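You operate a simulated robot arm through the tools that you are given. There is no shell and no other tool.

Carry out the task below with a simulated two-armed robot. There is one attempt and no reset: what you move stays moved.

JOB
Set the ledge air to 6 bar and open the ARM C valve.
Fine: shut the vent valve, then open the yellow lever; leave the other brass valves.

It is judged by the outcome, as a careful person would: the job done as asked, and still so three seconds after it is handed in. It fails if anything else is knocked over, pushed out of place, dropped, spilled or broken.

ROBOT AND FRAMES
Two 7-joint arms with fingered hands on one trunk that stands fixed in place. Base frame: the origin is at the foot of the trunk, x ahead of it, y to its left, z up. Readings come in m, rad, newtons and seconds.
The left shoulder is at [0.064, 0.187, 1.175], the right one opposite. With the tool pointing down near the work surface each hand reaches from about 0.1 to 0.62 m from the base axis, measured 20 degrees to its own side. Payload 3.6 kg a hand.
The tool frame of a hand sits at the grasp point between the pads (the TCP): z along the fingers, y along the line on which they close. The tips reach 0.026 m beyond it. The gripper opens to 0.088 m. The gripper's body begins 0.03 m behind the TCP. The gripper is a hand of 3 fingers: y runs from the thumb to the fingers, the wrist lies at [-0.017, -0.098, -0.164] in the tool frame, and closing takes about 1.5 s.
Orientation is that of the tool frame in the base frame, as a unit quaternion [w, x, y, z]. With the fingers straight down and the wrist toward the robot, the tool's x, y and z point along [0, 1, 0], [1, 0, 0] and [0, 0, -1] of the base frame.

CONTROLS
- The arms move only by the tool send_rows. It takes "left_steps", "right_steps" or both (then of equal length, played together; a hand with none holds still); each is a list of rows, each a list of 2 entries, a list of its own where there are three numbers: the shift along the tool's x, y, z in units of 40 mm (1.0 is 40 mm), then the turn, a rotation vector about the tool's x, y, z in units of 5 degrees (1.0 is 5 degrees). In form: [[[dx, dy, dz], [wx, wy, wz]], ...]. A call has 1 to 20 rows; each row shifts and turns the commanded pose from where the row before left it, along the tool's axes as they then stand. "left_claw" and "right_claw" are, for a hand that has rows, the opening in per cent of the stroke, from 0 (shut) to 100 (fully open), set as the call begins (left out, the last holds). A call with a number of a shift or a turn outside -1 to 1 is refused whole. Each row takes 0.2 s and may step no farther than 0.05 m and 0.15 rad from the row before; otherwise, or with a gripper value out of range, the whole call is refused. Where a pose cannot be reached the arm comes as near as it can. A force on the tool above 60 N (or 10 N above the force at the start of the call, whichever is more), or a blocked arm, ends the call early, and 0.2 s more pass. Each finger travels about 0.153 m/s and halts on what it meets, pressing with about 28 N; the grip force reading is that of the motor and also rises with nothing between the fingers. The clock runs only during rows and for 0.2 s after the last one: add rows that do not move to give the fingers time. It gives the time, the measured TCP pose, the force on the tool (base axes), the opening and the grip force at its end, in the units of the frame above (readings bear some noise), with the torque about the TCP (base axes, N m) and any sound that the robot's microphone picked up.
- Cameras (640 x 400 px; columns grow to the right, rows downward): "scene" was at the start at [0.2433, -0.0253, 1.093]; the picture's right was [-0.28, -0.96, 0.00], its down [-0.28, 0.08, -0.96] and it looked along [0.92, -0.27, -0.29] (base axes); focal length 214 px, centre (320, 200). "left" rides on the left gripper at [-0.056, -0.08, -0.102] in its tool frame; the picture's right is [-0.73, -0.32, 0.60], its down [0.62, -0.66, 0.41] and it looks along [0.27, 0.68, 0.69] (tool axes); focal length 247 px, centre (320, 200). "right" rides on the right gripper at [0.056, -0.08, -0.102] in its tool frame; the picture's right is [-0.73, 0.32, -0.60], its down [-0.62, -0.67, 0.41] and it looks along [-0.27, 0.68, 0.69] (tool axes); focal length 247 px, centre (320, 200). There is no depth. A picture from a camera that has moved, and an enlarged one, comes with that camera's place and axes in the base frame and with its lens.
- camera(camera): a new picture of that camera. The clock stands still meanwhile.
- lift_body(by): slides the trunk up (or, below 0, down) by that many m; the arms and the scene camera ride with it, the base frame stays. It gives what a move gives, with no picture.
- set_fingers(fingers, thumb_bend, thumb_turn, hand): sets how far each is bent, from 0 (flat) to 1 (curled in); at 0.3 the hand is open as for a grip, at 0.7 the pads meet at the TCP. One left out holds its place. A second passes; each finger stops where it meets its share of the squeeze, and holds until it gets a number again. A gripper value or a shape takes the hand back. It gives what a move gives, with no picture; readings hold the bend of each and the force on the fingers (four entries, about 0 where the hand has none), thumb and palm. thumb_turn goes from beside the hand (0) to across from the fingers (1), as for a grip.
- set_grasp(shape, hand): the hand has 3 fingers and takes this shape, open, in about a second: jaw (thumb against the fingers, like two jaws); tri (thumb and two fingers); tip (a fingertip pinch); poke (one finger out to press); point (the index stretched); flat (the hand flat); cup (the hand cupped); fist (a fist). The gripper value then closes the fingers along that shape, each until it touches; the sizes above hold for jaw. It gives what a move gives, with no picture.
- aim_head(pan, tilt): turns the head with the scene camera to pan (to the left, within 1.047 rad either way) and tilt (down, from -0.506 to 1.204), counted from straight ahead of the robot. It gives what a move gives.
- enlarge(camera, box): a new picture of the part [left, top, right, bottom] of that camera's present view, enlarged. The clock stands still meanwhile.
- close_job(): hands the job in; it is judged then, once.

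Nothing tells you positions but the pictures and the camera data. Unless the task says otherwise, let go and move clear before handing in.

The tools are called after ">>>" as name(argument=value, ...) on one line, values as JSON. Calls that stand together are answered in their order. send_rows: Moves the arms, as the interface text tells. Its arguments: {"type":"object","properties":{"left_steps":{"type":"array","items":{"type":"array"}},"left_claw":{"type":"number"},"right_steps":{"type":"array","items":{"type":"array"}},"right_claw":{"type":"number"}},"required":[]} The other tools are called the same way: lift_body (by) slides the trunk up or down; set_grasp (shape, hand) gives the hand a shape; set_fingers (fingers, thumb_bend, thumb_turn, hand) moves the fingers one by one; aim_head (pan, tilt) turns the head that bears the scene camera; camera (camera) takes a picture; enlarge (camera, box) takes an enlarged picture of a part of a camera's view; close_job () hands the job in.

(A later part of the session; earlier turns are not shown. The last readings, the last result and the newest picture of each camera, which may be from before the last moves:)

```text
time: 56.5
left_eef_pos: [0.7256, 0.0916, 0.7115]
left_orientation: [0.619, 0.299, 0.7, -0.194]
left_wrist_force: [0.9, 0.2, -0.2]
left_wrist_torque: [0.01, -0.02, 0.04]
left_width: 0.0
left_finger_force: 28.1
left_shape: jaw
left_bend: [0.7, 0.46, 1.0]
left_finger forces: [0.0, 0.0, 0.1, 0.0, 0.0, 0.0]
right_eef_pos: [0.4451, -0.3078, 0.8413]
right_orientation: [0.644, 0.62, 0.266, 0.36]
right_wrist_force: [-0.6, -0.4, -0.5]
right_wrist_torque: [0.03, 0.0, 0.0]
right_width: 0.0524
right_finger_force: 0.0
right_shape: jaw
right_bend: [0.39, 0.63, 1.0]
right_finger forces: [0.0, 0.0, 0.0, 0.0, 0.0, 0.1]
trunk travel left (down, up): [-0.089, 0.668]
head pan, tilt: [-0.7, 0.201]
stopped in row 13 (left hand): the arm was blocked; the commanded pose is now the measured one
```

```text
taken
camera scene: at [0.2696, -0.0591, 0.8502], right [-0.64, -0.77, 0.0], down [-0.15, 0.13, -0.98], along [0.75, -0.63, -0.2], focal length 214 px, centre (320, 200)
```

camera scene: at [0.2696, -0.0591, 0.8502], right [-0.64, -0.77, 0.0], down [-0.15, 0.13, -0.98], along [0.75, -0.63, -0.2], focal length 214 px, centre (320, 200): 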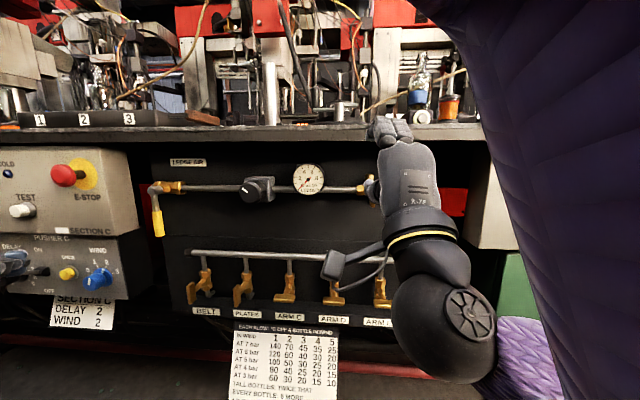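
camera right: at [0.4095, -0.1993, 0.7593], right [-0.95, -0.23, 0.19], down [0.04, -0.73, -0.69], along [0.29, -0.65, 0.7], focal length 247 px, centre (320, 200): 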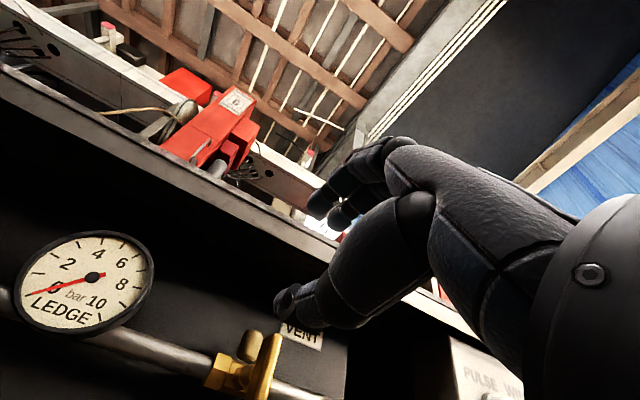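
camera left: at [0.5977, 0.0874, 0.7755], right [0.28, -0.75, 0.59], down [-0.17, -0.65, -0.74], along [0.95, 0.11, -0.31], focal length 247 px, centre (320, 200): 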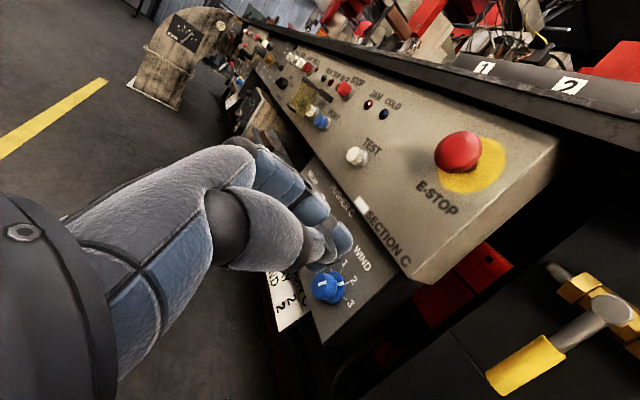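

Rolling further at this spot blocked the left arm again, so I'll unroll it to the attitude that worked and use the thumb alone as the pushing peg. I'll also pull the right hand back a little, out of the way.

>>> send_rows(left_steps=[[[0, 0, -0.3], [0, 0, 1]], [[0, 0, -0.3], [0, 0, 1]], [[0, 0, 0], [0, 0, 1]], [[0, 0, 0], [0, 0, 1]], [[0, 0, 0], [0, 0, 1]], [[0, 0, 0], [0, 0, 1]], [[0, 0, 0], [0, 0, 1]], [[0, 0, 0], [0, 0, 1]], [[0, 0, 0], [0, 0, 1]], [[0, 0, 0], [0, 0, 1]], [[0, 0, 0], [0, 0, 0]]], right_steps=[[[0, 0, -0.5], [0, 0, 0]], [[0, 0, -0.5], [0, 0, 0]], [[0, 0, -0.5], [0, 0, 0]], [[0, 0, 0], [0, 0, 0]], [[0, 0, 0], [0, 0, 0]], [[0, 0, 0], [0, 0, 0]], [[0, 0, 0], [0, 0, 0]], [[0, 0, 0], [0, 0, 0]], [[0, 0, 0], [0, 0, 0]], [[0, 0, 0], [0, 0, 0]], [[0, 0, 0], [0, 0, 0]]])

>>> camera(camera="left")

>>> camera(camera="scene")

```text
time: 58.9
left_eef_pos: [0.707, 0.1041, 0.7156]
left_orientation: [0.644, 0.567, 0.508, 0.083]
left_wrist_force: [0.1, 0.3, -0.7]
left_wrist_torque: [0.02, 0.01, -0.03]
left_width: 0.0003
left_finger_force: 28.3
left_shape: jaw
left_bend: [0.7, 0.46, 1.0]
left_finger forces: [0.0, 0.0, 0.1, 0.1, 0.0, 0.0]
right_eef_pos: [0.3993, -0.2715, 0.8357]
right_orientation: [0.643, 0.619, 0.267, 0.362]
right_wrist_force: [-0.1, 0.3, -0.8]
right_wrist_torque: [0.02, -0.01, -0.03]
right_width: 0.0525
right_finger_force: 0.1
right_shape: jaw
right_bend: [0.39, 0.63, 1.0]
right_finger forces: [0.1, 0.0, 0.0, 0.1, 0.0, 0.1]
trunk travel left (down, up): [-0.089, 0.668]
head pan, tilt: [-0.7, 0.201]
```

```text
taken
camera left: at [0.5653, 0.1046, 0.6977], right [-0.05, -1.0, 0.06], down [0.29, -0.07, -0.95], along [0.96, -0.03, 0.29], focal length 247 px, centre (320, 200)
```

left: 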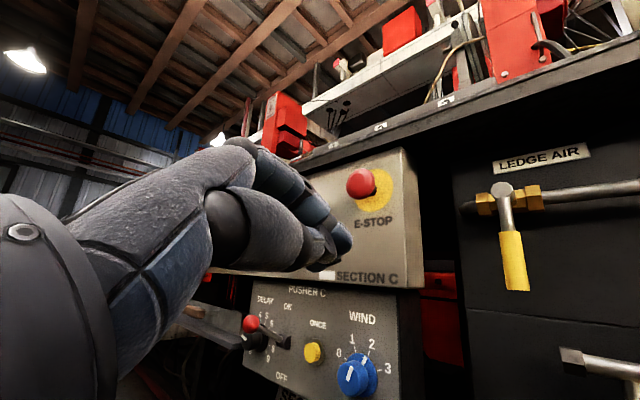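

```text
taken
camera scene: at [0.2696, -0.0591, 0.8502], right [-0.64, -0.77, 0.0], down [-0.15, 0.13, -0.98], along [0.75, -0.63, -0.2], focal length 214 px, centre (320, 200)
```

scene: 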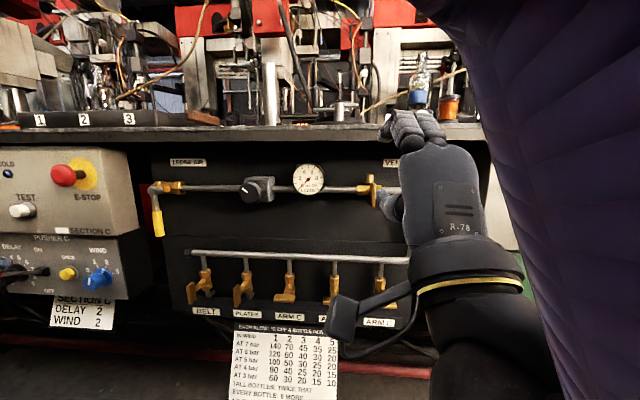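

The vent bar stands vertical, confirmed in the scene view. Now shaping the left hand: fingers curled away, thumb out as a single peg.

>>> set_fingers(hand="left", fingers=0.3, thumb_bend=0.3, thumb_turn=1.0)

>>> set_fingers(hand="left", fingers=1.0)

>>> camera(camera="left")

```text
time: 59.9
left_eef_pos: [0.7061, 0.1054, 0.7152]
left_orientation: [0.644, 0.566, 0.508, 0.083]
left_wrist_force: [0.1, 0.3, -0.3]
left_wrist_torque: [0.0, 0.01, 0.01]
left_width: 0.0882
left_finger_force: 0.1
left_shape: fingers
left_bend: [0.3, 0.3, 0.98]
left_finger forces: [0.1, 0.0, 0.0, 0.0, 0.1, 0.1]
right_eef_pos: [0.3985, -0.2703, 0.8365]
right_orientation: [0.643, 0.619, 0.267, 0.362]
right_wrist_force: [-0.6, -0.5, -0.8]
right_wrist_torque: [0.02, 0.02, -0.01]
right_width: 0.0524
right_finger_force: 0.0
right_shape: jaw
right_bend: [0.39, 0.63, 1.0]
right_finger forces: [0.1, 0.1, 0.0, 0.0, 0.0, 0.1]
trunk travel left (down, up): [-0.089, 0.668]
head pan, tilt: [-0.7, 0.201]
```

```text
time: 60.9
left_eef_pos: [0.7065, 0.1056, 0.7152]
left_orientation: [0.644, 0.566, 0.508, 0.082]
left_wrist_force: [0.0, 0.3, -0.6]
left_wrist_torque: [0.0, 0.02, 0.0]
left_width: 0.0359
left_finger_force: 0.0
left_shape: fingers
left_bend: [1.0, 0.3, 0.98]
left_finger forces: [0.1, 0.0, 0.1, 0.0, 0.0, 0.1]
right_eef_pos: [0.3984, -0.2713, 0.8361]
right_orientation: [0.643, 0.62, 0.267, 0.362]
right_wrist_force: [-0.1, -0.1, -0.2]
right_wrist_torque: [0.01, -0.02, 0.0]
right_width: 0.0526
right_finger_force: 0.0
right_shape: jaw
right_bend: [0.39, 0.63, 1.0]
right_finger forces: [0.1, 0.1, 0.0, 0.1, 0.1, 0.0]
trunk travel left (down, up): [-0.089, 0.668]
head pan, tilt: [-0.7, 0.201]
```

```text
taken
camera left: at [0.5652, 0.1045, 0.6978], right [-0.05, -1.0, 0.06], down [0.29, -0.07, -0.95], along [0.96, -0.03, 0.29], focal length 247 px, centre (320, 200)
```

left: 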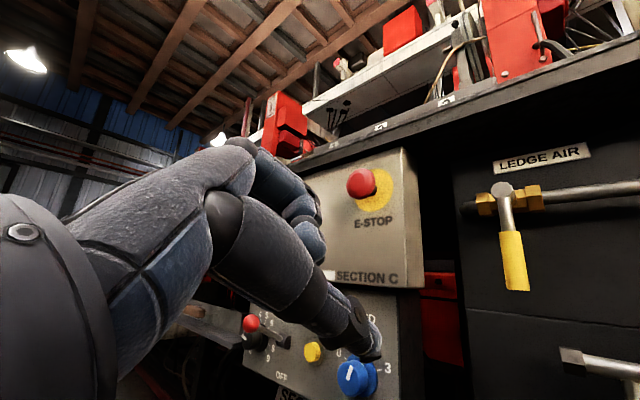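

The thumb is now a clean single peg. I'll level this hand to y-up (thumb straight below, so the curled fingers stay clear of the control box) and bring it to a stand-off left of the lever.

>>> send_rows(left_steps=[[[0, 0, 0], [-0.22, -0.174, 0.994]], [[0, 0, 0], [-0.22, -0.174, 0.994]], [[0, 0, 0], [-0.22, -0.174, 0.994]], [[0, 0, 0], [-0.22, -0.174, 0.994]], [[0, 0, 0], [-0.22, -0.174, 0.994]], [[0, 0, 0], [-0.22, -0.174, 0.994]], [[0, 0, 0], [-0.22, -0.174, 0.994]], [[-0.656, 0.785, 0], [0, 0, 0]], [[-0.656, 0.785, 0], [0, 0, 0]], [[0, 0, 0.71], [0, 0, 0]], [[0, 0, 0.71], [0, 0, 0]], [[0, 0, 0.71], [0, 0, 0]], [[0, 0, 0], [0, 0, 0]]])

>>> camera(camera="left")

>>> camera(camera="scene")

```text
time: 63.7
left_eef_pos: [0.7298, 0.0077, 0.7766]
left_orientation: [0.651, 0.652, 0.275, 0.275]
left_wrist_force: [0.5, -0.3, 0.4]
left_wrist_torque: [0.01, 0.02, -0.01]
left_width: 0.0358
left_finger_force: 0.1
left_shape: fingers
left_bend: [1.0, 0.3, 0.98]
left_finger forces: [0.0, 0.1, 0.0, 0.0, 0.0, 0.0]
right_eef_pos: [0.3988, -0.272, 0.836]
right_orientation: [0.644, 0.62, 0.266, 0.361]
right_wrist_force: [0.3, -0.3, -0.7]
right_wrist_torque: [0.03, 0.02, 0.0]
right_width: 0.0522
right_finger_force: 0.1
right_shape: jaw
right_bend: [0.39, 0.63, 1.0]
right_finger forces: [0.0, 0.0, 0.1, 0.0, 0.0, 0.0]
trunk travel left (down, up): [-0.089, 0.668]
head pan, tilt: [-0.7, 0.201]
```

```text
taken
camera left: at [0.6172, 0.0387, 0.6985], right [-0.08, -0.94, -0.32], down [0.73, 0.16, -0.67], along [0.68, -0.29, 0.67], focal length 247 px, centre (320, 200)
```

left: 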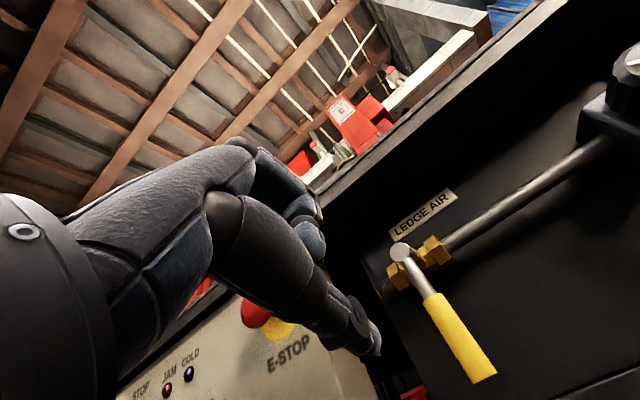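

```text
taken
camera scene: at [0.2696, -0.0592, 0.8501], right [-0.64, -0.77, 0.0], down [-0.15, 0.13, -0.98], along [0.75, -0.63, -0.2], focal length 214 px, centre (320, 200)
```

scene: 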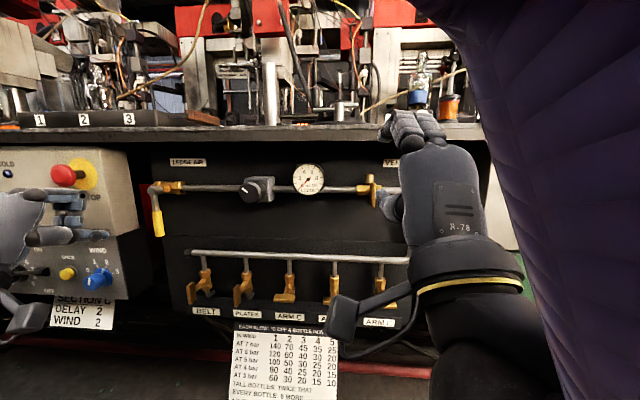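

The left hand is level at the stand-off and the lever is 24 mm to its right. Before going in, I'll check the hand's profile from the scene camera to see how far the thumb leads the knuckles.

>>> enlarge(camera="scene", box=[0, 160, 176, 270])

>>> enlarge(camera="left", box=[240, 180, 520, 390])

```text
3.64 times, centred on (88, 215) of scene
camera zoom: at [0.2696, -0.0592, 0.8501], right [-0.64, -0.77, 0.0], down [-0.15, 0.13, -0.98], along [0.75, -0.63, -0.2], focal length 780 px, centre (1164, 146)
```

zoom: 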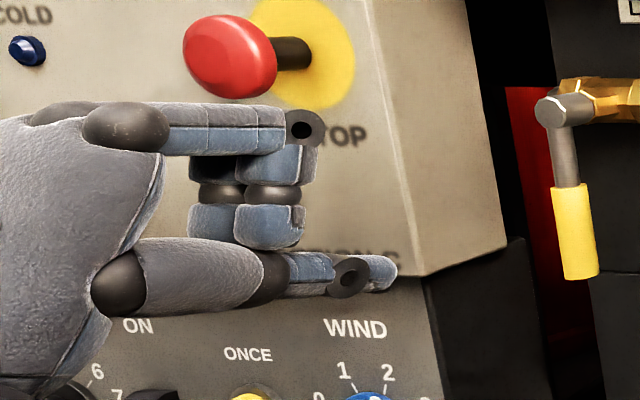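

```text
1.90 times, centred on (380, 285) of left
camera zoom: at [0.6172, 0.0387, 0.6985], right [-0.08, -0.94, -0.32], down [0.73, 0.16, -0.67], along [0.68, -0.29, 0.67], focal length 470 px, centre (206, 38)
```

zoom: 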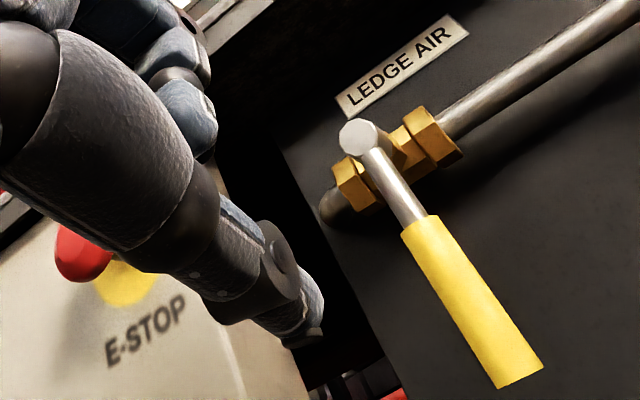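

The thumb tip leads the knuckles by about 25 mm, which is enough. I'll shift 6 mm left and 18 mm down, then go in 67 mm so the thumb sits left of the yellow grip.

>>> send_rows(left_steps=[[[0.15, -0.45, 0], [0, 0, 0]], [[0, 0, 0.6], [0, 0, 0]], [[0, 0, 0.55], [0, 0, 0]], [[0, 0, 0.5], [0, 0, 0]], [[0, 0, 0], [0, 0, 0]]])

>>> enlarge(camera="scene", box=[40, 150, 216, 260])

>>> enlarge(camera="left", box=[240, 180, 520, 390])

```text
time: 64.9
left_eef_pos: [0.775, -0.0271, 0.7604]
left_orientation: [0.652, 0.652, 0.274, 0.274]
left_wrist_force: [0.0, 0.7, -0.6]
left_wrist_torque: [-0.01, -0.01, -0.02]
left_width: 0.0364
left_finger_force: 0.0
left_shape: fingers
left_bend: [1.0, 0.3, 0.98]
left_finger forces: [0.1, 0.1, 0.0, 0.0, 0.0, 0.0]
left hand out of reach, approached as far as the arm can: row 4
right_eef_pos: [0.3988, -0.2708, 0.8369]
right_orientation: [0.644, 0.62, 0.266, 0.361]
right_wrist_force: [-1.0, 0.1, 0.4]
right_wrist_torque: [0.02, 0.0, -0.04]
right_width: 0.0521
right_finger_force: 0.1
right_shape: jaw
right_bend: [0.39, 0.63, 1.0]
right_finger forces: [0.0, 0.1, 0.0, 0.0, 0.0, 0.1]
trunk travel left (down, up): [-0.089, 0.668]
head pan, tilt: [-0.7, 0.201]
```

```text
3.64 times, centred on (128, 205) of scene
camera zoom: at [0.2695, -0.0591, 0.8502], right [-0.64, -0.77, 0.0], down [-0.15, 0.13, -0.98], along [0.75, -0.63, -0.2], focal length 780 px, centre (1018, 182)
```

zoom: 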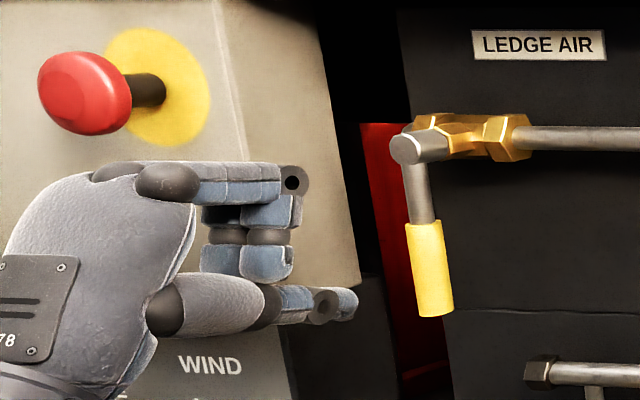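

```text
1.90 times, centred on (380, 285) of left
camera zoom: at [0.6607, 0.0042, 0.6808], right [-0.08, -0.94, -0.32], down [0.73, 0.16, -0.66], along [0.68, -0.29, 0.68], focal length 470 px, centre (206, 38)
```

zoom: 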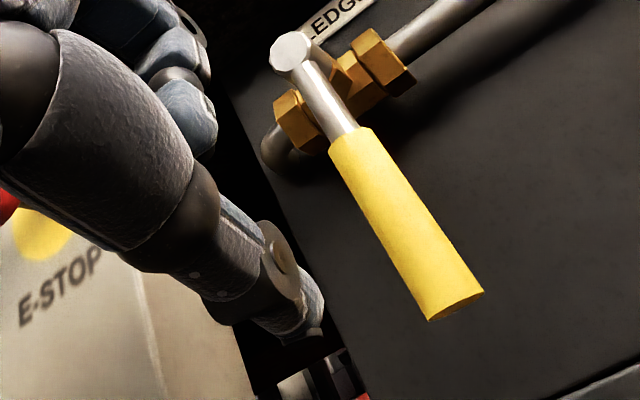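

The thumb is well placed but the arm runs out of reach about 8 mm short. Lowering the shoulders will give a few cm more: I'll back off, lower the trunk, and raise the hand again.

>>> send_rows(left_steps=[[[0, 0, -0.75], [0, 0, 0]], [[0, 0, -0.75], [0, 0, 0]], [[0, 0, 0], [0, 0, 0]]])

>>> lift_body(by=-0.08)

>>> send_rows(left_steps=[[[0, 0.67, 0], [0, 0, 0]], [[0, 0.67, 0], [0, 0, 0]], [[0, 0.66, 0], [0, 0, 0]], [[0, 0, 0], [0, 0, 0]]])

>>> camera(camera="scene")

>>> camera(camera="left")

```text
time: 65.7
left_eef_pos: [0.7293, 0.016, 0.76]
left_orientation: [0.651, 0.652, 0.275, 0.274]
left_wrist_force: [0.2, -0.7, 0.8]
left_wrist_torque: [-0.01, 0.0, 0.02]
left_width: 0.0362
left_finger_force: 0.0
left_shape: fingers
left_bend: [1.0, 0.3, 0.98]
left_finger forces: [0.1, 0.0, 0.0, 0.0, 0.0, 0.0]
right_eef_pos: [0.3991, -0.2707, 0.8372]
right_orientation: [0.644, 0.62, 0.266, 0.361]
right_wrist_force: [0.2, 0.0, 0.0]
right_wrist_torque: [0.01, 0.03, -0.01]
right_width: 0.0525
right_finger_force: 0.0
right_shape: jaw
right_bend: [0.39, 0.63, 1.0]
right_finger forces: [0.0, 0.0, 0.1, 0.0, 0.0, 0.0]
trunk travel left (down, up): [-0.089, 0.668]
head pan, tilt: [-0.7, 0.201]
```

```text
time: 66.9
left_eef_pos: [0.7304, 0.0155, 0.6793]
left_orientation: [0.651, 0.652, 0.275, 0.275]
left_wrist_force: [0.0, 0.4, 1.4]
left_wrist_torque: [-0.02, 0.02, 0.04]
left_width: 0.0364
left_finger_force: 0.1
left_shape: fingers
left_bend: [1.0, 0.3, 0.98]
left_finger forces: [0.0, 0.0, 0.0, 0.1, 0.0, 0.1]
right_eef_pos: [0.4015, -0.2707, 0.7528]
right_orientation: [0.643, 0.621, 0.269, 0.358]
right_wrist_force: [-0.5, 0.8, 0.2]
right_wrist_torque: [-0.02, 0.02, -0.02]
right_width: 0.0525
right_finger_force: 0.0
right_shape: jaw
right_bend: [0.39, 0.63, 1.0]
right_finger forces: [0.1, 0.0, 0.0, 0.0, 0.0, 0.0]
trunk travel left (down, up): [-0.009, 0.748]
head pan, tilt: [-0.7, 0.201]
```

```text
time: 67.9
left_eef_pos: [0.7313, 0.0162, 0.7591]
left_orientation: [0.651, 0.653, 0.275, 0.274]
left_wrist_force: [0.4, -0.2, -0.7]
left_wrist_torque: [0.03, 0.02, 0.04]
left_width: 0.0362
left_finger_force: 0.0
left_shape: fingers
left_bend: [1.0, 0.3, 0.98]
left_finger forces: [0.0, 0.0, 0.0, 0.1, 0.0, 0.1]
right_eef_pos: [0.4008, -0.271, 0.752]
right_orientation: [0.642, 0.621, 0.27, 0.358]
right_wrist_force: [0.4, -0.8, -0.3]
right_wrist_torque: [-0.02, -0.08, 0.0]
right_width: 0.0525
right_finger_force: 0.1
right_shape: jaw
right_bend: [0.39, 0.63, 1.0]
right_finger forces: [0.0, 0.0, 0.0, 0.1, 0.1, 0.1]
trunk travel left (down, up): [-0.009, 0.748]
head pan, tilt: [-0.7, 0.201]
```

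```text
taken
camera scene: at [0.2863, -0.0591, 0.7646], right [-0.64, -0.77, 0.0], down [-0.15, 0.13, -0.98], along [0.75, -0.63, -0.2], focal length 214 px, centre (320, 200)
```

scene: 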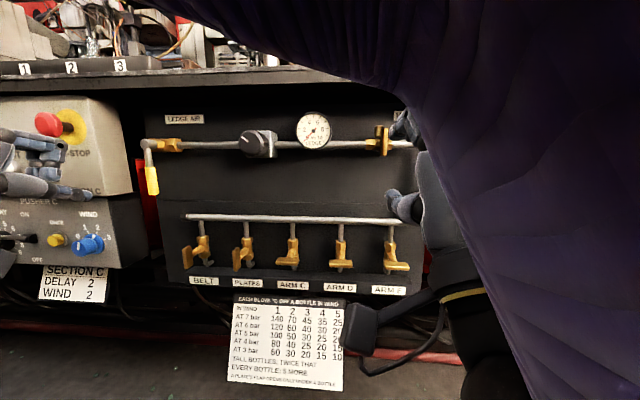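

```text
taken
camera left: at [0.6187, 0.046, 0.6802], right [-0.08, -0.94, -0.32], down [0.73, 0.16, -0.67], along [0.68, -0.29, 0.67], focal length 247 px, centre (320, 200)
```

left: 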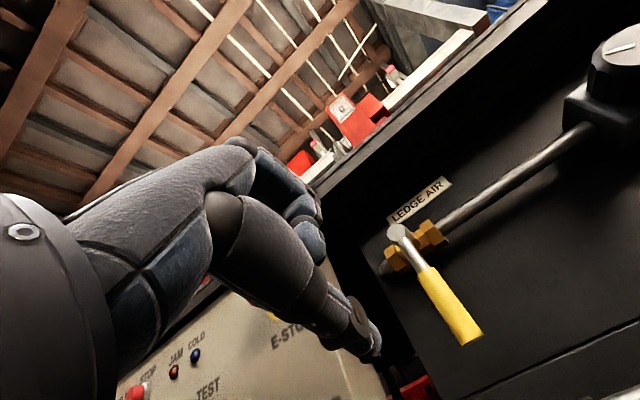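

>>> send_rows(left_steps=[[[0, 0, 0.6], [0, 0, 0]], [[0, 0, 0.6], [0, 0, 0]], [[0, 0, 0.58], [0, 0, 0]], [[0, 0, 0], [0, 0, 0]]])

>>> enlarge(camera="scene", box=[40, 110, 216, 220])

>>> enlarge(camera="left", box=[240, 180, 520, 390])

```text
time: 68.9
left_eef_pos: [0.7825, -0.0348, 0.7607]
left_orientation: [0.651, 0.652, 0.275, 0.275]
left_wrist_force: [-0.1, 0.1, 0.2]
left_wrist_torque: [-0.02, -0.01, 0.01]
left_width: 0.0362
left_finger_force: 0.1
left_shape: fingers
left_bend: [1.0, 0.3, 0.98]
left_finger forces: [0.0, 0.1, 0.0, 0.0, 0.1, 0.0]
right_eef_pos: [0.399, -0.2719, 0.7524]
right_orientation: [0.643, 0.622, 0.269, 0.357]
right_wrist_force: [-0.4, -0.5, -0.4]
right_wrist_torque: [-0.02, 0.01, -0.02]
right_width: 0.0526
right_finger_force: 0.0
right_shape: jaw
right_bend: [0.39, 0.63, 1.0]
right_finger forces: [0.0, 0.0, 0.0, 0.0, 0.0, 0.0]
trunk travel left (down, up): [-0.009, 0.748]
head pan, tilt: [-0.7, 0.201]
```

```text
3.64 times, centred on (128, 165) of scene
camera zoom: at [0.2863, -0.0591, 0.7646], right [-0.64, -0.77, 0.0], down [-0.15, 0.13, -0.98], along [0.75, -0.63, -0.2], focal length 780 px, centre (1018, 327)
```

zoom: 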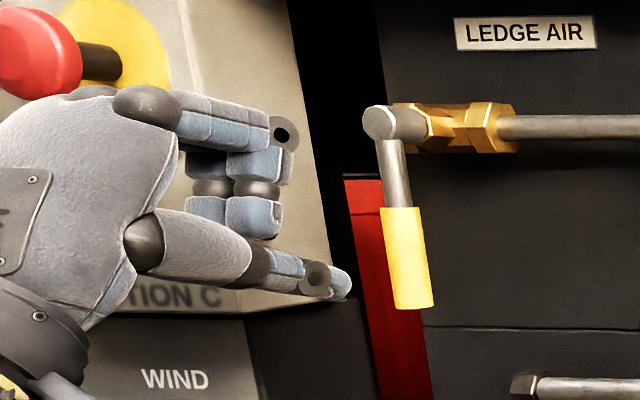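

```text
1.90 times, centred on (380, 285) of left
camera zoom: at [0.6686, -0.0045, 0.6812], right [-0.08, -0.94, -0.32], down [0.73, 0.16, -0.67], along [0.68, -0.29, 0.67], focal length 470 px, centre (206, 38)
```

zoom: 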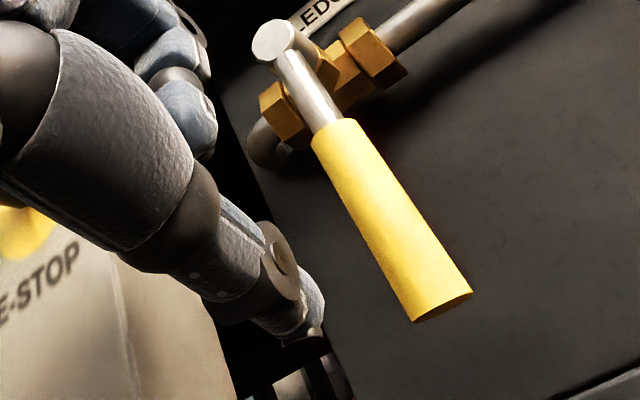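

The thumb is in position left of the grip at its depth. Now a first push of 30 mm to the right, watching the force.

>>> send_rows(left_steps=[[[-0.25, 0, 0], [0, 0, 0]], [[-0.25, 0, 0], [0, 0, 0]], [[-0.25, 0, 0], [0, 0, 0]], [[0, 0, 0], [0, 0, 0]]])

>>> enlarge(camera="scene", box=[40, 110, 216, 220])

>>> enlarge(camera="left", box=[240, 180, 520, 390])

```text
time: 69.9
left_eef_pos: [0.7615, -0.0545, 0.7606]
left_orientation: [0.651, 0.652, 0.275, 0.274]
left_wrist_force: [0.3, 0.0, 0.1]
left_wrist_torque: [-0.01, 0.01, 0.04]
left_width: 0.0365
left_finger_force: 0.0
left_shape: fingers
left_bend: [1.0, 0.3, 0.98]
left_finger forces: [0.1, 0.1, 0.1, 0.0, 0.1, 0.1]
right_eef_pos: [0.4007, -0.272, 0.7526]
right_orientation: [0.643, 0.622, 0.27, 0.357]
right_wrist_force: [-0.4, -0.1, -0.9]
right_wrist_torque: [0.0, 0.02, -0.04]
right_width: 0.0525
right_finger_force: 0.0
right_shape: jaw
right_bend: [0.39, 0.63, 1.0]
right_finger forces: [0.1, 0.0, 0.1, 0.0, 0.1, 0.1]
trunk travel left (down, up): [-0.009, 0.748]
head pan, tilt: [-0.7, 0.201]
```

```text
3.64 times, centred on (128, 165) of scene
camera zoom: at [0.2863, -0.0591, 0.7646], right [-0.64, -0.77, 0.0], down [-0.15, 0.13, -0.98], along [0.75, -0.63, -0.2], focal length 780 px, centre (1018, 327)
```

zoom: 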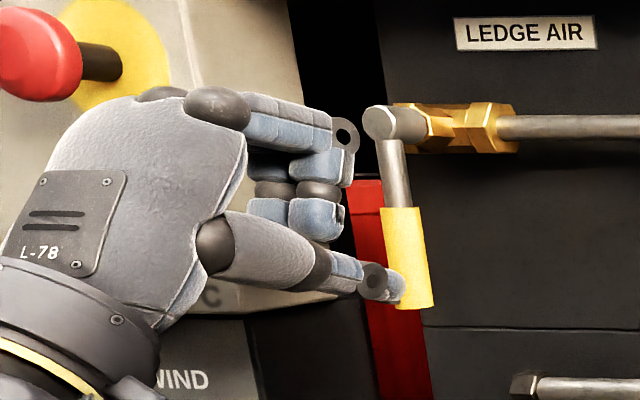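

```text
1.90 times, centred on (380, 285) of left
camera zoom: at [0.6478, -0.025, 0.6806], right [-0.08, -0.94, -0.32], down [0.73, 0.16, -0.67], along [0.68, -0.29, 0.67], focal length 470 px, centre (206, 38)
```

zoom: 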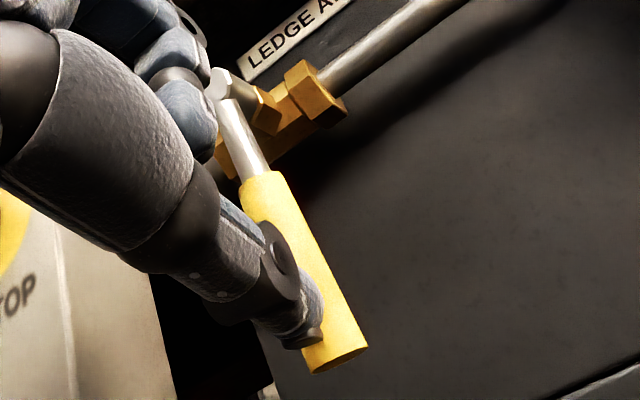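

The thumb tip passed just in front of the grip without touching; it needs about 12 mm more depth. I'll go back left and in deeper.

>>> send_rows(left_steps=[[[0.35, 0, -0.1], [0, 0, 0]], [[0.35, 0, 0], [0, 0, 0]], [[0, 0, 0.22], [0, 0, 0]], [[0, 0, 0.2], [0, 0, 0]], [[0, 0, 0], [0, 0, 0]]])

>>> enlarge(camera="scene", box=[40, 110, 216, 220])

>>> enlarge(camera="left", box=[240, 180, 520, 390])

```text
time: 71.1
left_eef_pos: [0.7901, -0.0455, 0.7593]
left_orientation: [0.651, 0.652, 0.275, 0.275]
left_wrist_force: [-0.5, -0.4, -0.4]
left_wrist_torque: [0.0, 0.01, 0.01]
left_width: 0.0362
left_finger_force: 0.0
left_shape: fingers
left_bend: [1.0, 0.3, 0.98]
left_finger forces: [0.0, 0.0, 0.0, 0.0, 0.1, 0.0]
right_eef_pos: [0.4012, -0.2722, 0.7524]
right_orientation: [0.643, 0.622, 0.269, 0.358]
right_wrist_force: [0.5, -0.1, -0.4]
right_wrist_torque: [0.04, 0.01, -0.01]
right_width: 0.0524
right_finger_force: 0.0
right_shape: jaw
right_bend: [0.39, 0.63, 1.0]
right_finger forces: [0.1, 0.0, 0.0, 0.0, 0.0, 0.0]
trunk travel left (down, up): [-0.009, 0.748]
head pan, tilt: [-0.7, 0.201]
```

```text
3.64 times, centred on (128, 165) of scene
camera zoom: at [0.2863, -0.0591, 0.7646], right [-0.64, -0.77, 0.0], down [-0.15, 0.13, -0.98], along [0.75, -0.63, -0.2], focal length 780 px, centre (1018, 327)
```

zoom: 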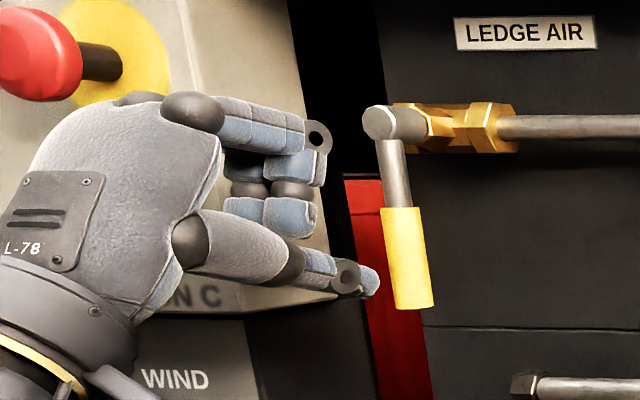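

```text
1.90 times, centred on (380, 285) of left
camera zoom: at [0.6773, -0.0154, 0.6803], right [-0.08, -0.94, -0.32], down [0.73, 0.16, -0.67], along [0.68, -0.29, 0.67], focal length 470 px, centre (206, 38)
```

zoom: 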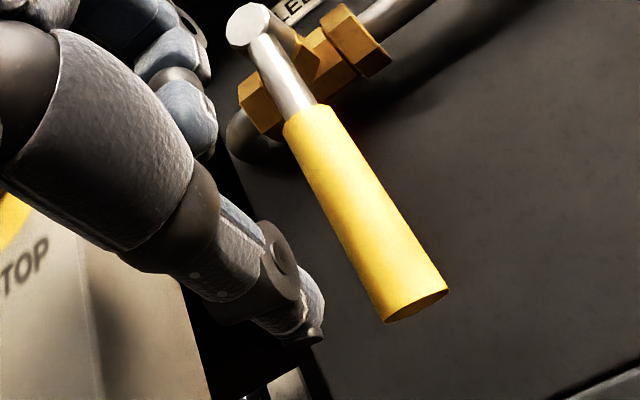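

Depth is now right: the thumb tip reaches about 10 mm past the grip's centre and the knuckles clear the pivot by ~1 cm. Pushing right again.

>>> send_rows(left_steps=[[[-0.25, 0, 0], [0, 0, 0]], [[-0.25, 0, 0], [0, 0, 0]], [[-0.25, 0, 0], [0, 0, 0]], [[0, 0, 0], [0, 0, 0]]])

>>> enlarge(camera="scene", box=[40, 110, 216, 220])

>>> enlarge(camera="left", box=[240, 180, 520, 390])

```text
time: 72.1
left_eef_pos: [0.7701, -0.0667, 0.7599]
left_orientation: [0.651, 0.652, 0.275, 0.275]
left_wrist_force: [1.9, 1.7, -0.1]
left_wrist_torque: [0.08, -0.1, 0.05]
left_width: 0.0367
left_finger_force: 0.8
left_shape: fingers
left_bend: [1.0, 0.3, 0.99]
left_finger forces: [0.0, 0.1, 0.0, 0.0, 2.3, 0.0]
right_eef_pos: [0.4015, -0.2716, 0.7517]
right_orientation: [0.643, 0.622, 0.27, 0.357]
right_wrist_force: [0.0, 0.1, -0.8]
right_wrist_torque: [0.02, 0.01, -0.03]
right_width: 0.0525
right_finger_force: 0.1
right_shape: jaw
right_bend: [0.39, 0.63, 1.0]
right_finger forces: [0.1, 0.1, 0.0, 0.1, 0.0, 0.0]
trunk travel left (down, up): [-0.009, 0.748]
head pan, tilt: [-0.7, 0.201]
```

```text
3.64 times, centred on (128, 165) of scene
camera zoom: at [0.2865, -0.059, 0.7645], right [-0.64, -0.77, 0.0], down [-0.15, 0.13, -0.98], along [0.75, -0.63, -0.2], focal length 780 px, centre (1018, 327)
```

zoom: 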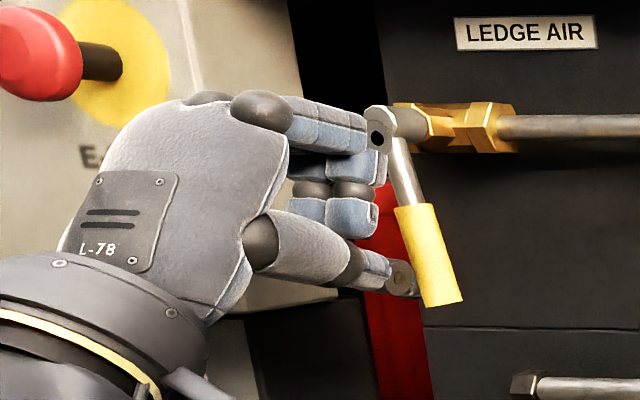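

```text
1.90 times, centred on (380, 285) of left
camera zoom: at [0.6564, -0.0365, 0.6802], right [-0.08, -0.94, -0.32], down [0.73, 0.16, -0.67], along [0.68, -0.29, 0.67], focal length 470 px, centre (206, 38)
```

zoom: 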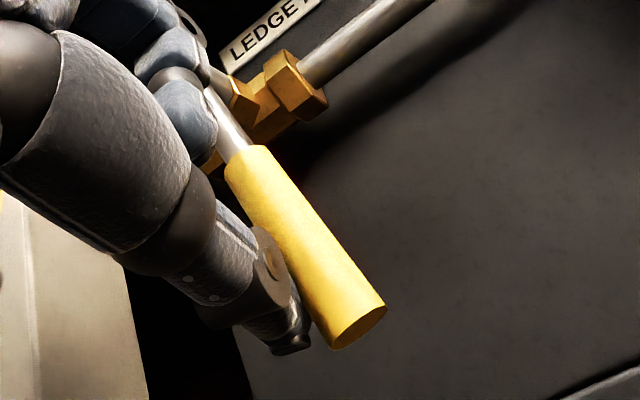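

The lever is swinging freely with about 2 N. Continuing along its arc: right, then right and up.

>>> send_rows(left_steps=[[[-0.2, 0, 0], [0, 0, 0]], [[-0.2, 0, 0], [0, 0, 0]], [[-0.25, 0.12, 0], [0, 0, 0]], [[-0.25, 0.15, 0], [0, 0, 0]], [[-0.25, 0.18, 0], [0, 0, 0]], [[0, 0, 0], [0, 0, 0]]])

>>> enlarge(camera="scene", box=[60, 100, 236, 210])

>>> enlarge(camera="left", box=[240, 180, 520, 390])

```text
time: 73.5
left_eef_pos: [0.7359, -0.0984, 0.7779]
left_orientation: [0.651, 0.651, 0.276, 0.276]
left_wrist_force: [1.8, 2.0, -0.5]
left_wrist_torque: [0.11, -0.1, 0.0]
left_width: 0.0372
left_finger_force: 1.0
left_shape: fingers
left_bend: [1.0, 0.28, 1.0]
left_finger forces: [0.1, 0.1, 0.1, 0.0, 2.2, 0.0]
right_eef_pos: [0.4017, -0.2708, 0.7519]
right_orientation: [0.643, 0.621, 0.27, 0.358]
right_wrist_force: [-0.2, -1.3, -0.4]
right_wrist_torque: [-0.02, 0.01, -0.01]
right_width: 0.0521
right_finger_force: 0.0
right_shape: jaw
right_bend: [0.39, 0.63, 1.0]
right_finger forces: [0.1, 0.0, 0.0, 0.1, 0.1, 0.0]
trunk travel left (down, up): [-0.009, 0.748]
head pan, tilt: [-0.7, 0.201]
```

```text
3.64 times, centred on (148, 155) of scene
camera zoom: at [0.2865, -0.059, 0.7645], right [-0.64, -0.77, 0.0], down [-0.15, 0.13, -0.98], along [0.75, -0.63, -0.2], focal length 780 px, centre (946, 364)
```

zoom: 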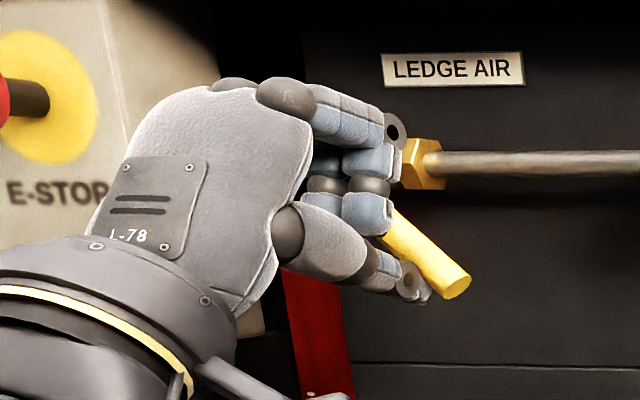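

```text
1.90 times, centred on (380, 285) of left
camera zoom: at [0.6232, -0.0682, 0.698], right [-0.08, -0.94, -0.32], down [0.73, 0.16, -0.67], along [0.68, -0.29, 0.67], focal length 470 px, centre (206, 38)
```

zoom: 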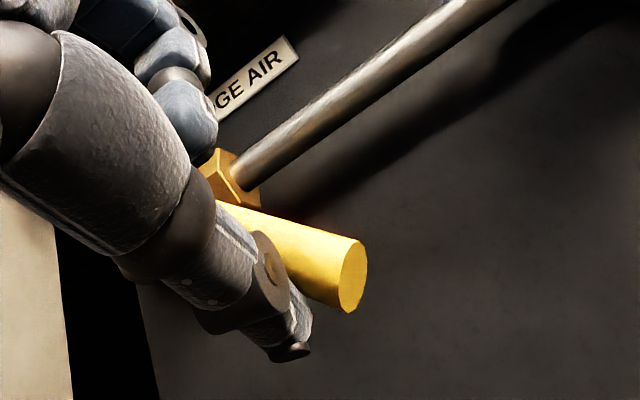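

The lever is past 55° and following well. Now mostly upward to bring it level with the pipe.

>>> send_rows(left_steps=[[[-0.16, 0.25, 0], [0, 0, 0]], [[-0.13, 0.25, 0], [0, 0, 0]], [[-0.08, 0.25, 0], [0, 0, 0]], [[0, 0, 0], [0, 0, 0]]])

>>> enlarge(camera="scene", box=[60, 100, 236, 210])

>>> enlarge(camera="left", box=[240, 180, 520, 390])

```text
time: 74.5
left_eef_pos: [0.7271, -0.1098, 0.8071]
left_orientation: [0.651, 0.651, 0.276, 0.276]
left_wrist_force: [-1.0, 0.6, -3.0]
left_wrist_torque: [0.08, 0.09, 0.01]
left_width: 0.0384
left_finger_force: 1.2
left_shape: fingers
left_bend: [1.0, 0.25, 0.97]
left_finger forces: [0.1, 0.0, 0.0, 0.0, 3.3, 0.0]
right_eef_pos: [0.4013, -0.2716, 0.7511]
right_orientation: [0.643, 0.622, 0.27, 0.357]
right_wrist_force: [0.4, -0.3, 0.0]
right_wrist_torque: [-0.02, -0.01, -0.01]
right_width: 0.0524
right_finger_force: 0.1
right_shape: jaw
right_bend: [0.39, 0.63, 1.0]
right_finger forces: [0.1, 0.1, 0.0, 0.1, 0.1, 0.0]
trunk travel left (down, up): [-0.009, 0.748]
head pan, tilt: [-0.7, 0.201]
```

```text
3.64 times, centred on (148, 155) of scene
camera zoom: at [0.2864, -0.0591, 0.7645], right [-0.64, -0.77, 0.0], down [-0.15, 0.13, -0.98], along [0.75, -0.63, -0.2], focal length 780 px, centre (946, 364)
```

zoom: 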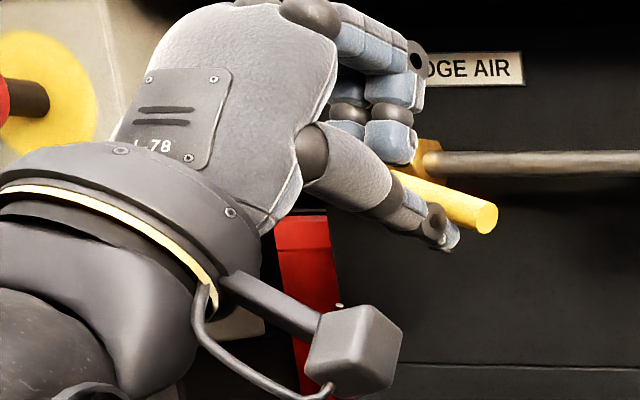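

```text
1.90 times, centred on (380, 285) of left
camera zoom: at [0.6137, -0.0791, 0.7277], right [-0.08, -0.94, -0.32], down [0.73, 0.16, -0.67], along [0.68, -0.29, 0.67], focal length 470 px, centre (206, 38)
```

zoom: 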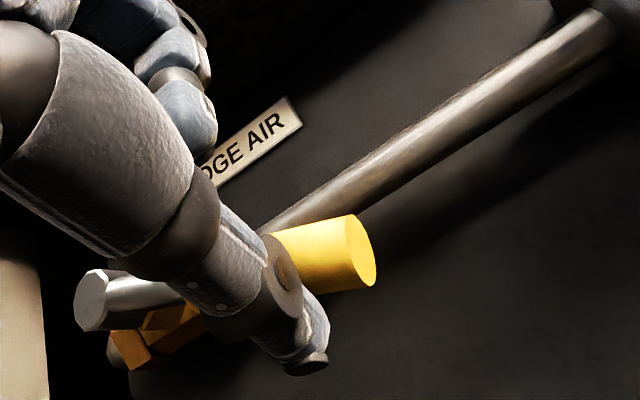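

The lever is about 75–80° round. The hand's knuckles are getting near the ledge's underside, so instead of raising the hand I'll lift the lever by bending the thumb up.

>>> set_fingers(hand="left", thumb_bend=0.42)

>>> enlarge(camera="scene", box=[60, 70, 320, 230])

>>> enlarge(camera="left", box=[240, 180, 520, 390])

```text
time: 75.5
left_eef_pos: [0.7266, -0.1077, 0.8072]
left_orientation: [0.651, 0.652, 0.276, 0.275]
left_wrist_force: [-3.5, 0.4, -4.1]
left_wrist_torque: [0.06, 0.19, -0.04]
left_width: 0.034
left_finger_force: 2.0
left_shape: fingers
left_bend: [1.0, 0.38, 0.98]
left_finger forces: [0.0, 0.0, 0.0, 0.0, 3.8, 0.1]
right_eef_pos: [0.4014, -0.271, 0.7521]
right_orientation: [0.643, 0.621, 0.27, 0.358]
right_wrist_force: [-0.7, 0.1, 0.2]
right_wrist_torque: [0.02, 0.0, 0.0]
right_width: 0.0525
right_finger_force: 0.1
right_shape: jaw
right_bend: [0.39, 0.63, 1.0]
right_finger forces: [0.0, 0.0, 0.0, 0.0, 0.1, 0.1]
trunk travel left (down, up): [-0.009, 0.748]
head pan, tilt: [-0.7, 0.201]
```

```text
2.46 times, centred on (190, 150) of scene
camera zoom: at [0.2864, -0.0591, 0.7645], right [-0.64, -0.77, 0.0], down [-0.15, 0.13, -0.98], along [0.75, -0.63, -0.2], focal length 528 px, centre (640, 323)
```

zoom: 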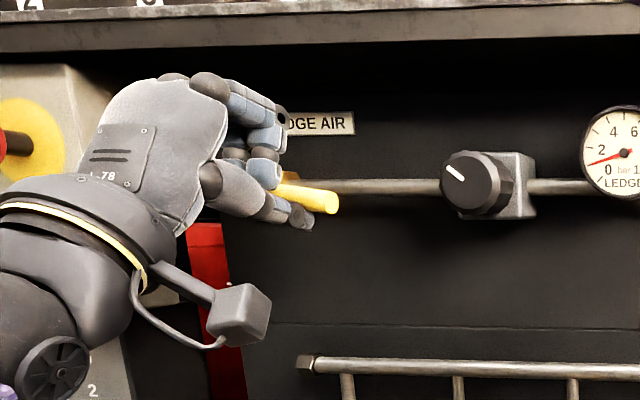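

```text
1.90 times, centred on (380, 285) of left
camera zoom: at [0.6138, -0.0789, 0.7277], right [-0.08, -0.94, -0.32], down [0.73, 0.16, -0.67], along [0.68, -0.29, 0.67], focal length 470 px, centre (206, 38)
```

zoom: 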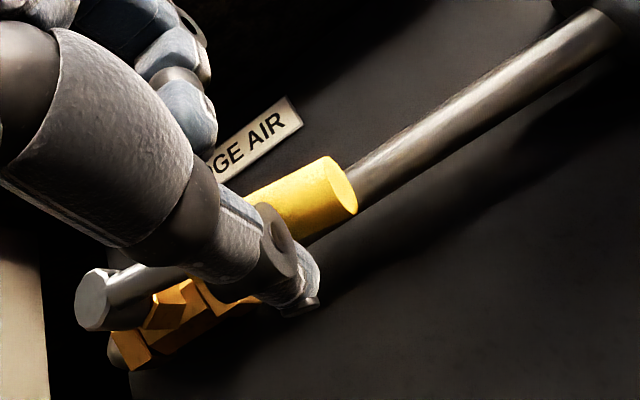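

>>> set_fingers(hand="left", thumb_bend=0.52)

>>> enlarge(camera="scene", box=[100, 100, 228, 180])

>>> enlarge(camera="left", box=[240, 180, 520, 390])

>>> enlarge(camera="scene", box=[220, 90, 380, 190])

```text
time: 76.5
left_eef_pos: [0.7275, -0.1095, 0.8073]
left_orientation: [0.651, 0.652, 0.275, 0.275]
left_wrist_force: [-2.1, -0.6, -2.5]
left_wrist_torque: [0.01, 0.07, -0.06]
left_width: 0.031
left_finger_force: 1.3
left_shape: fingers
left_bend: [1.0, 0.48, 0.99]
left_finger forces: [0.0, 0.1, 0.1, 0.0, 3.2, 0.0]
right_eef_pos: [0.4021, -0.2712, 0.751]
right_orientation: [0.642, 0.622, 0.27, 0.358]
right_wrist_force: [-0.1, -0.3, 0.9]
right_wrist_torque: [0.01, -0.01, -0.02]
right_width: 0.0525
right_finger_force: 0.1
right_shape: jaw
right_bend: [0.39, 0.63, 1.0]
right_finger forces: [0.0, 0.0, 0.0, 0.0, 0.0, 0.0]
trunk travel left (down, up): [-0.009, 0.748]
head pan, tilt: [-0.7, 0.201]
```

```text
5.00 times, centred on (164, 140) of scene
camera zoom: at [0.2864, -0.0592, 0.7645], right [-0.64, -0.77, 0.0], down [-0.15, 0.13, -0.98], along [0.75, -0.63, -0.2], focal length 1072 px, centre (1100, 500)
```

zoom: 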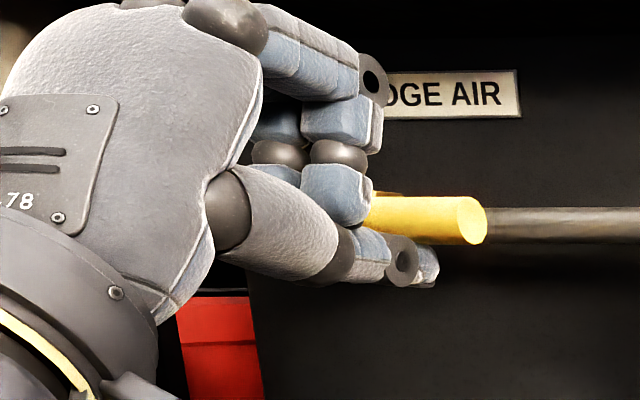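

```text
1.90 times, centred on (380, 285) of left
camera zoom: at [0.6139, -0.079, 0.7277], right [-0.08, -0.94, -0.32], down [0.73, 0.16, -0.67], along [0.68, -0.29, 0.67], focal length 470 px, centre (206, 38)
```

zoom: 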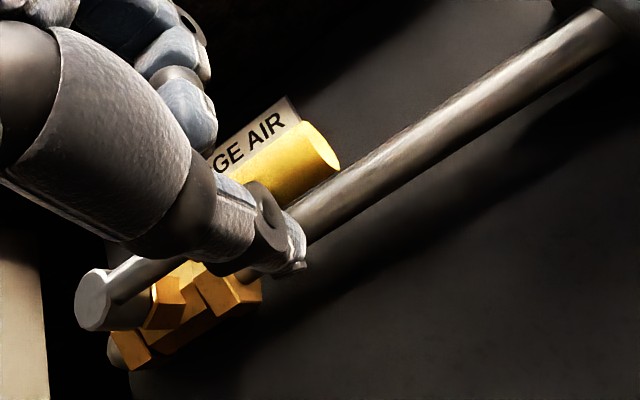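

```text
4.00 times, centred on (300, 140) of scene
camera zoom: at [0.2864, -0.0592, 0.7645], right [-0.64, -0.77, 0.0], down [-0.15, 0.13, -0.98], along [0.75, -0.63, -0.2], focal length 858 px, centre (400, 440)
```

zoom: 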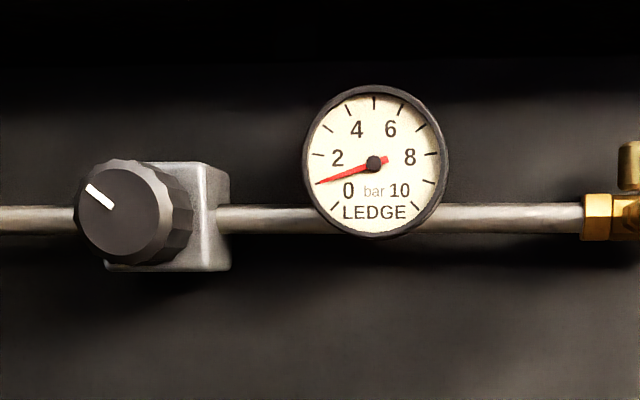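

The lever is nearly parallel to the pipe and the gauge has come up to about 1 bar. Pushing a little more until the lever meets its stop.

>>> set_fingers(hand="left", thumb_bend=0.6)

>>> enlarge(camera="scene", box=[100, 100, 228, 180])

>>> enlarge(camera="left", box=[240, 180, 520, 390])

```text
time: 77.5
left_eef_pos: [0.7268, -0.1096, 0.8065]
left_orientation: [0.65, 0.652, 0.276, 0.275]
left_wrist_force: [-2.3, -1.4, -9.0]
left_wrist_torque: [0.09, 0.13, -0.06]
left_width: 0.0304
left_finger_force: 4.5
left_shape: fingers
left_bend: [1.0, 0.52, 0.99]
left_finger forces: [0.0, 0.0, 0.0, 0.0, 8.4, 0.1]
right_eef_pos: [0.4013, -0.272, 0.7514]
right_orientation: [0.642, 0.622, 0.27, 0.358]
right_wrist_force: [-0.1, -0.5, 0.0]
right_wrist_torque: [0.01, 0.01, -0.04]
right_width: 0.0521
right_finger_force: 0.0
right_shape: jaw
right_bend: [0.39, 0.63, 1.0]
right_finger forces: [0.0, 0.0, 0.0, 0.0, 0.1, 0.0]
trunk travel left (down, up): [-0.009, 0.748]
head pan, tilt: [-0.7, 0.201]
```

```text
5.00 times, centred on (164, 140) of scene
camera zoom: at [0.2867, -0.0592, 0.7643], right [-0.64, -0.77, 0.0], down [-0.15, 0.13, -0.98], along [0.75, -0.63, -0.2], focal length 1072 px, centre (1100, 500)
```

zoom: 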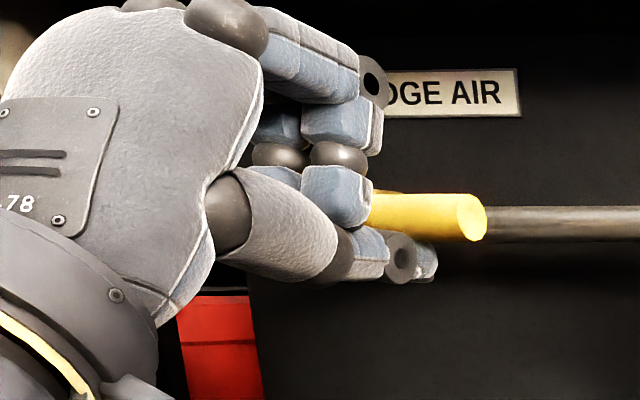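

```text
1.90 times, centred on (380, 285) of left
camera zoom: at [0.6142, -0.079, 0.7267], right [-0.08, -0.94, -0.32], down [0.73, 0.16, -0.67], along [0.68, -0.29, 0.67], focal length 470 px, centre (206, 38)
```

zoom: 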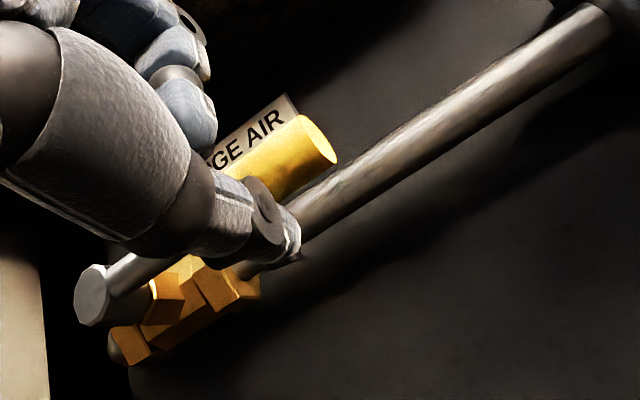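

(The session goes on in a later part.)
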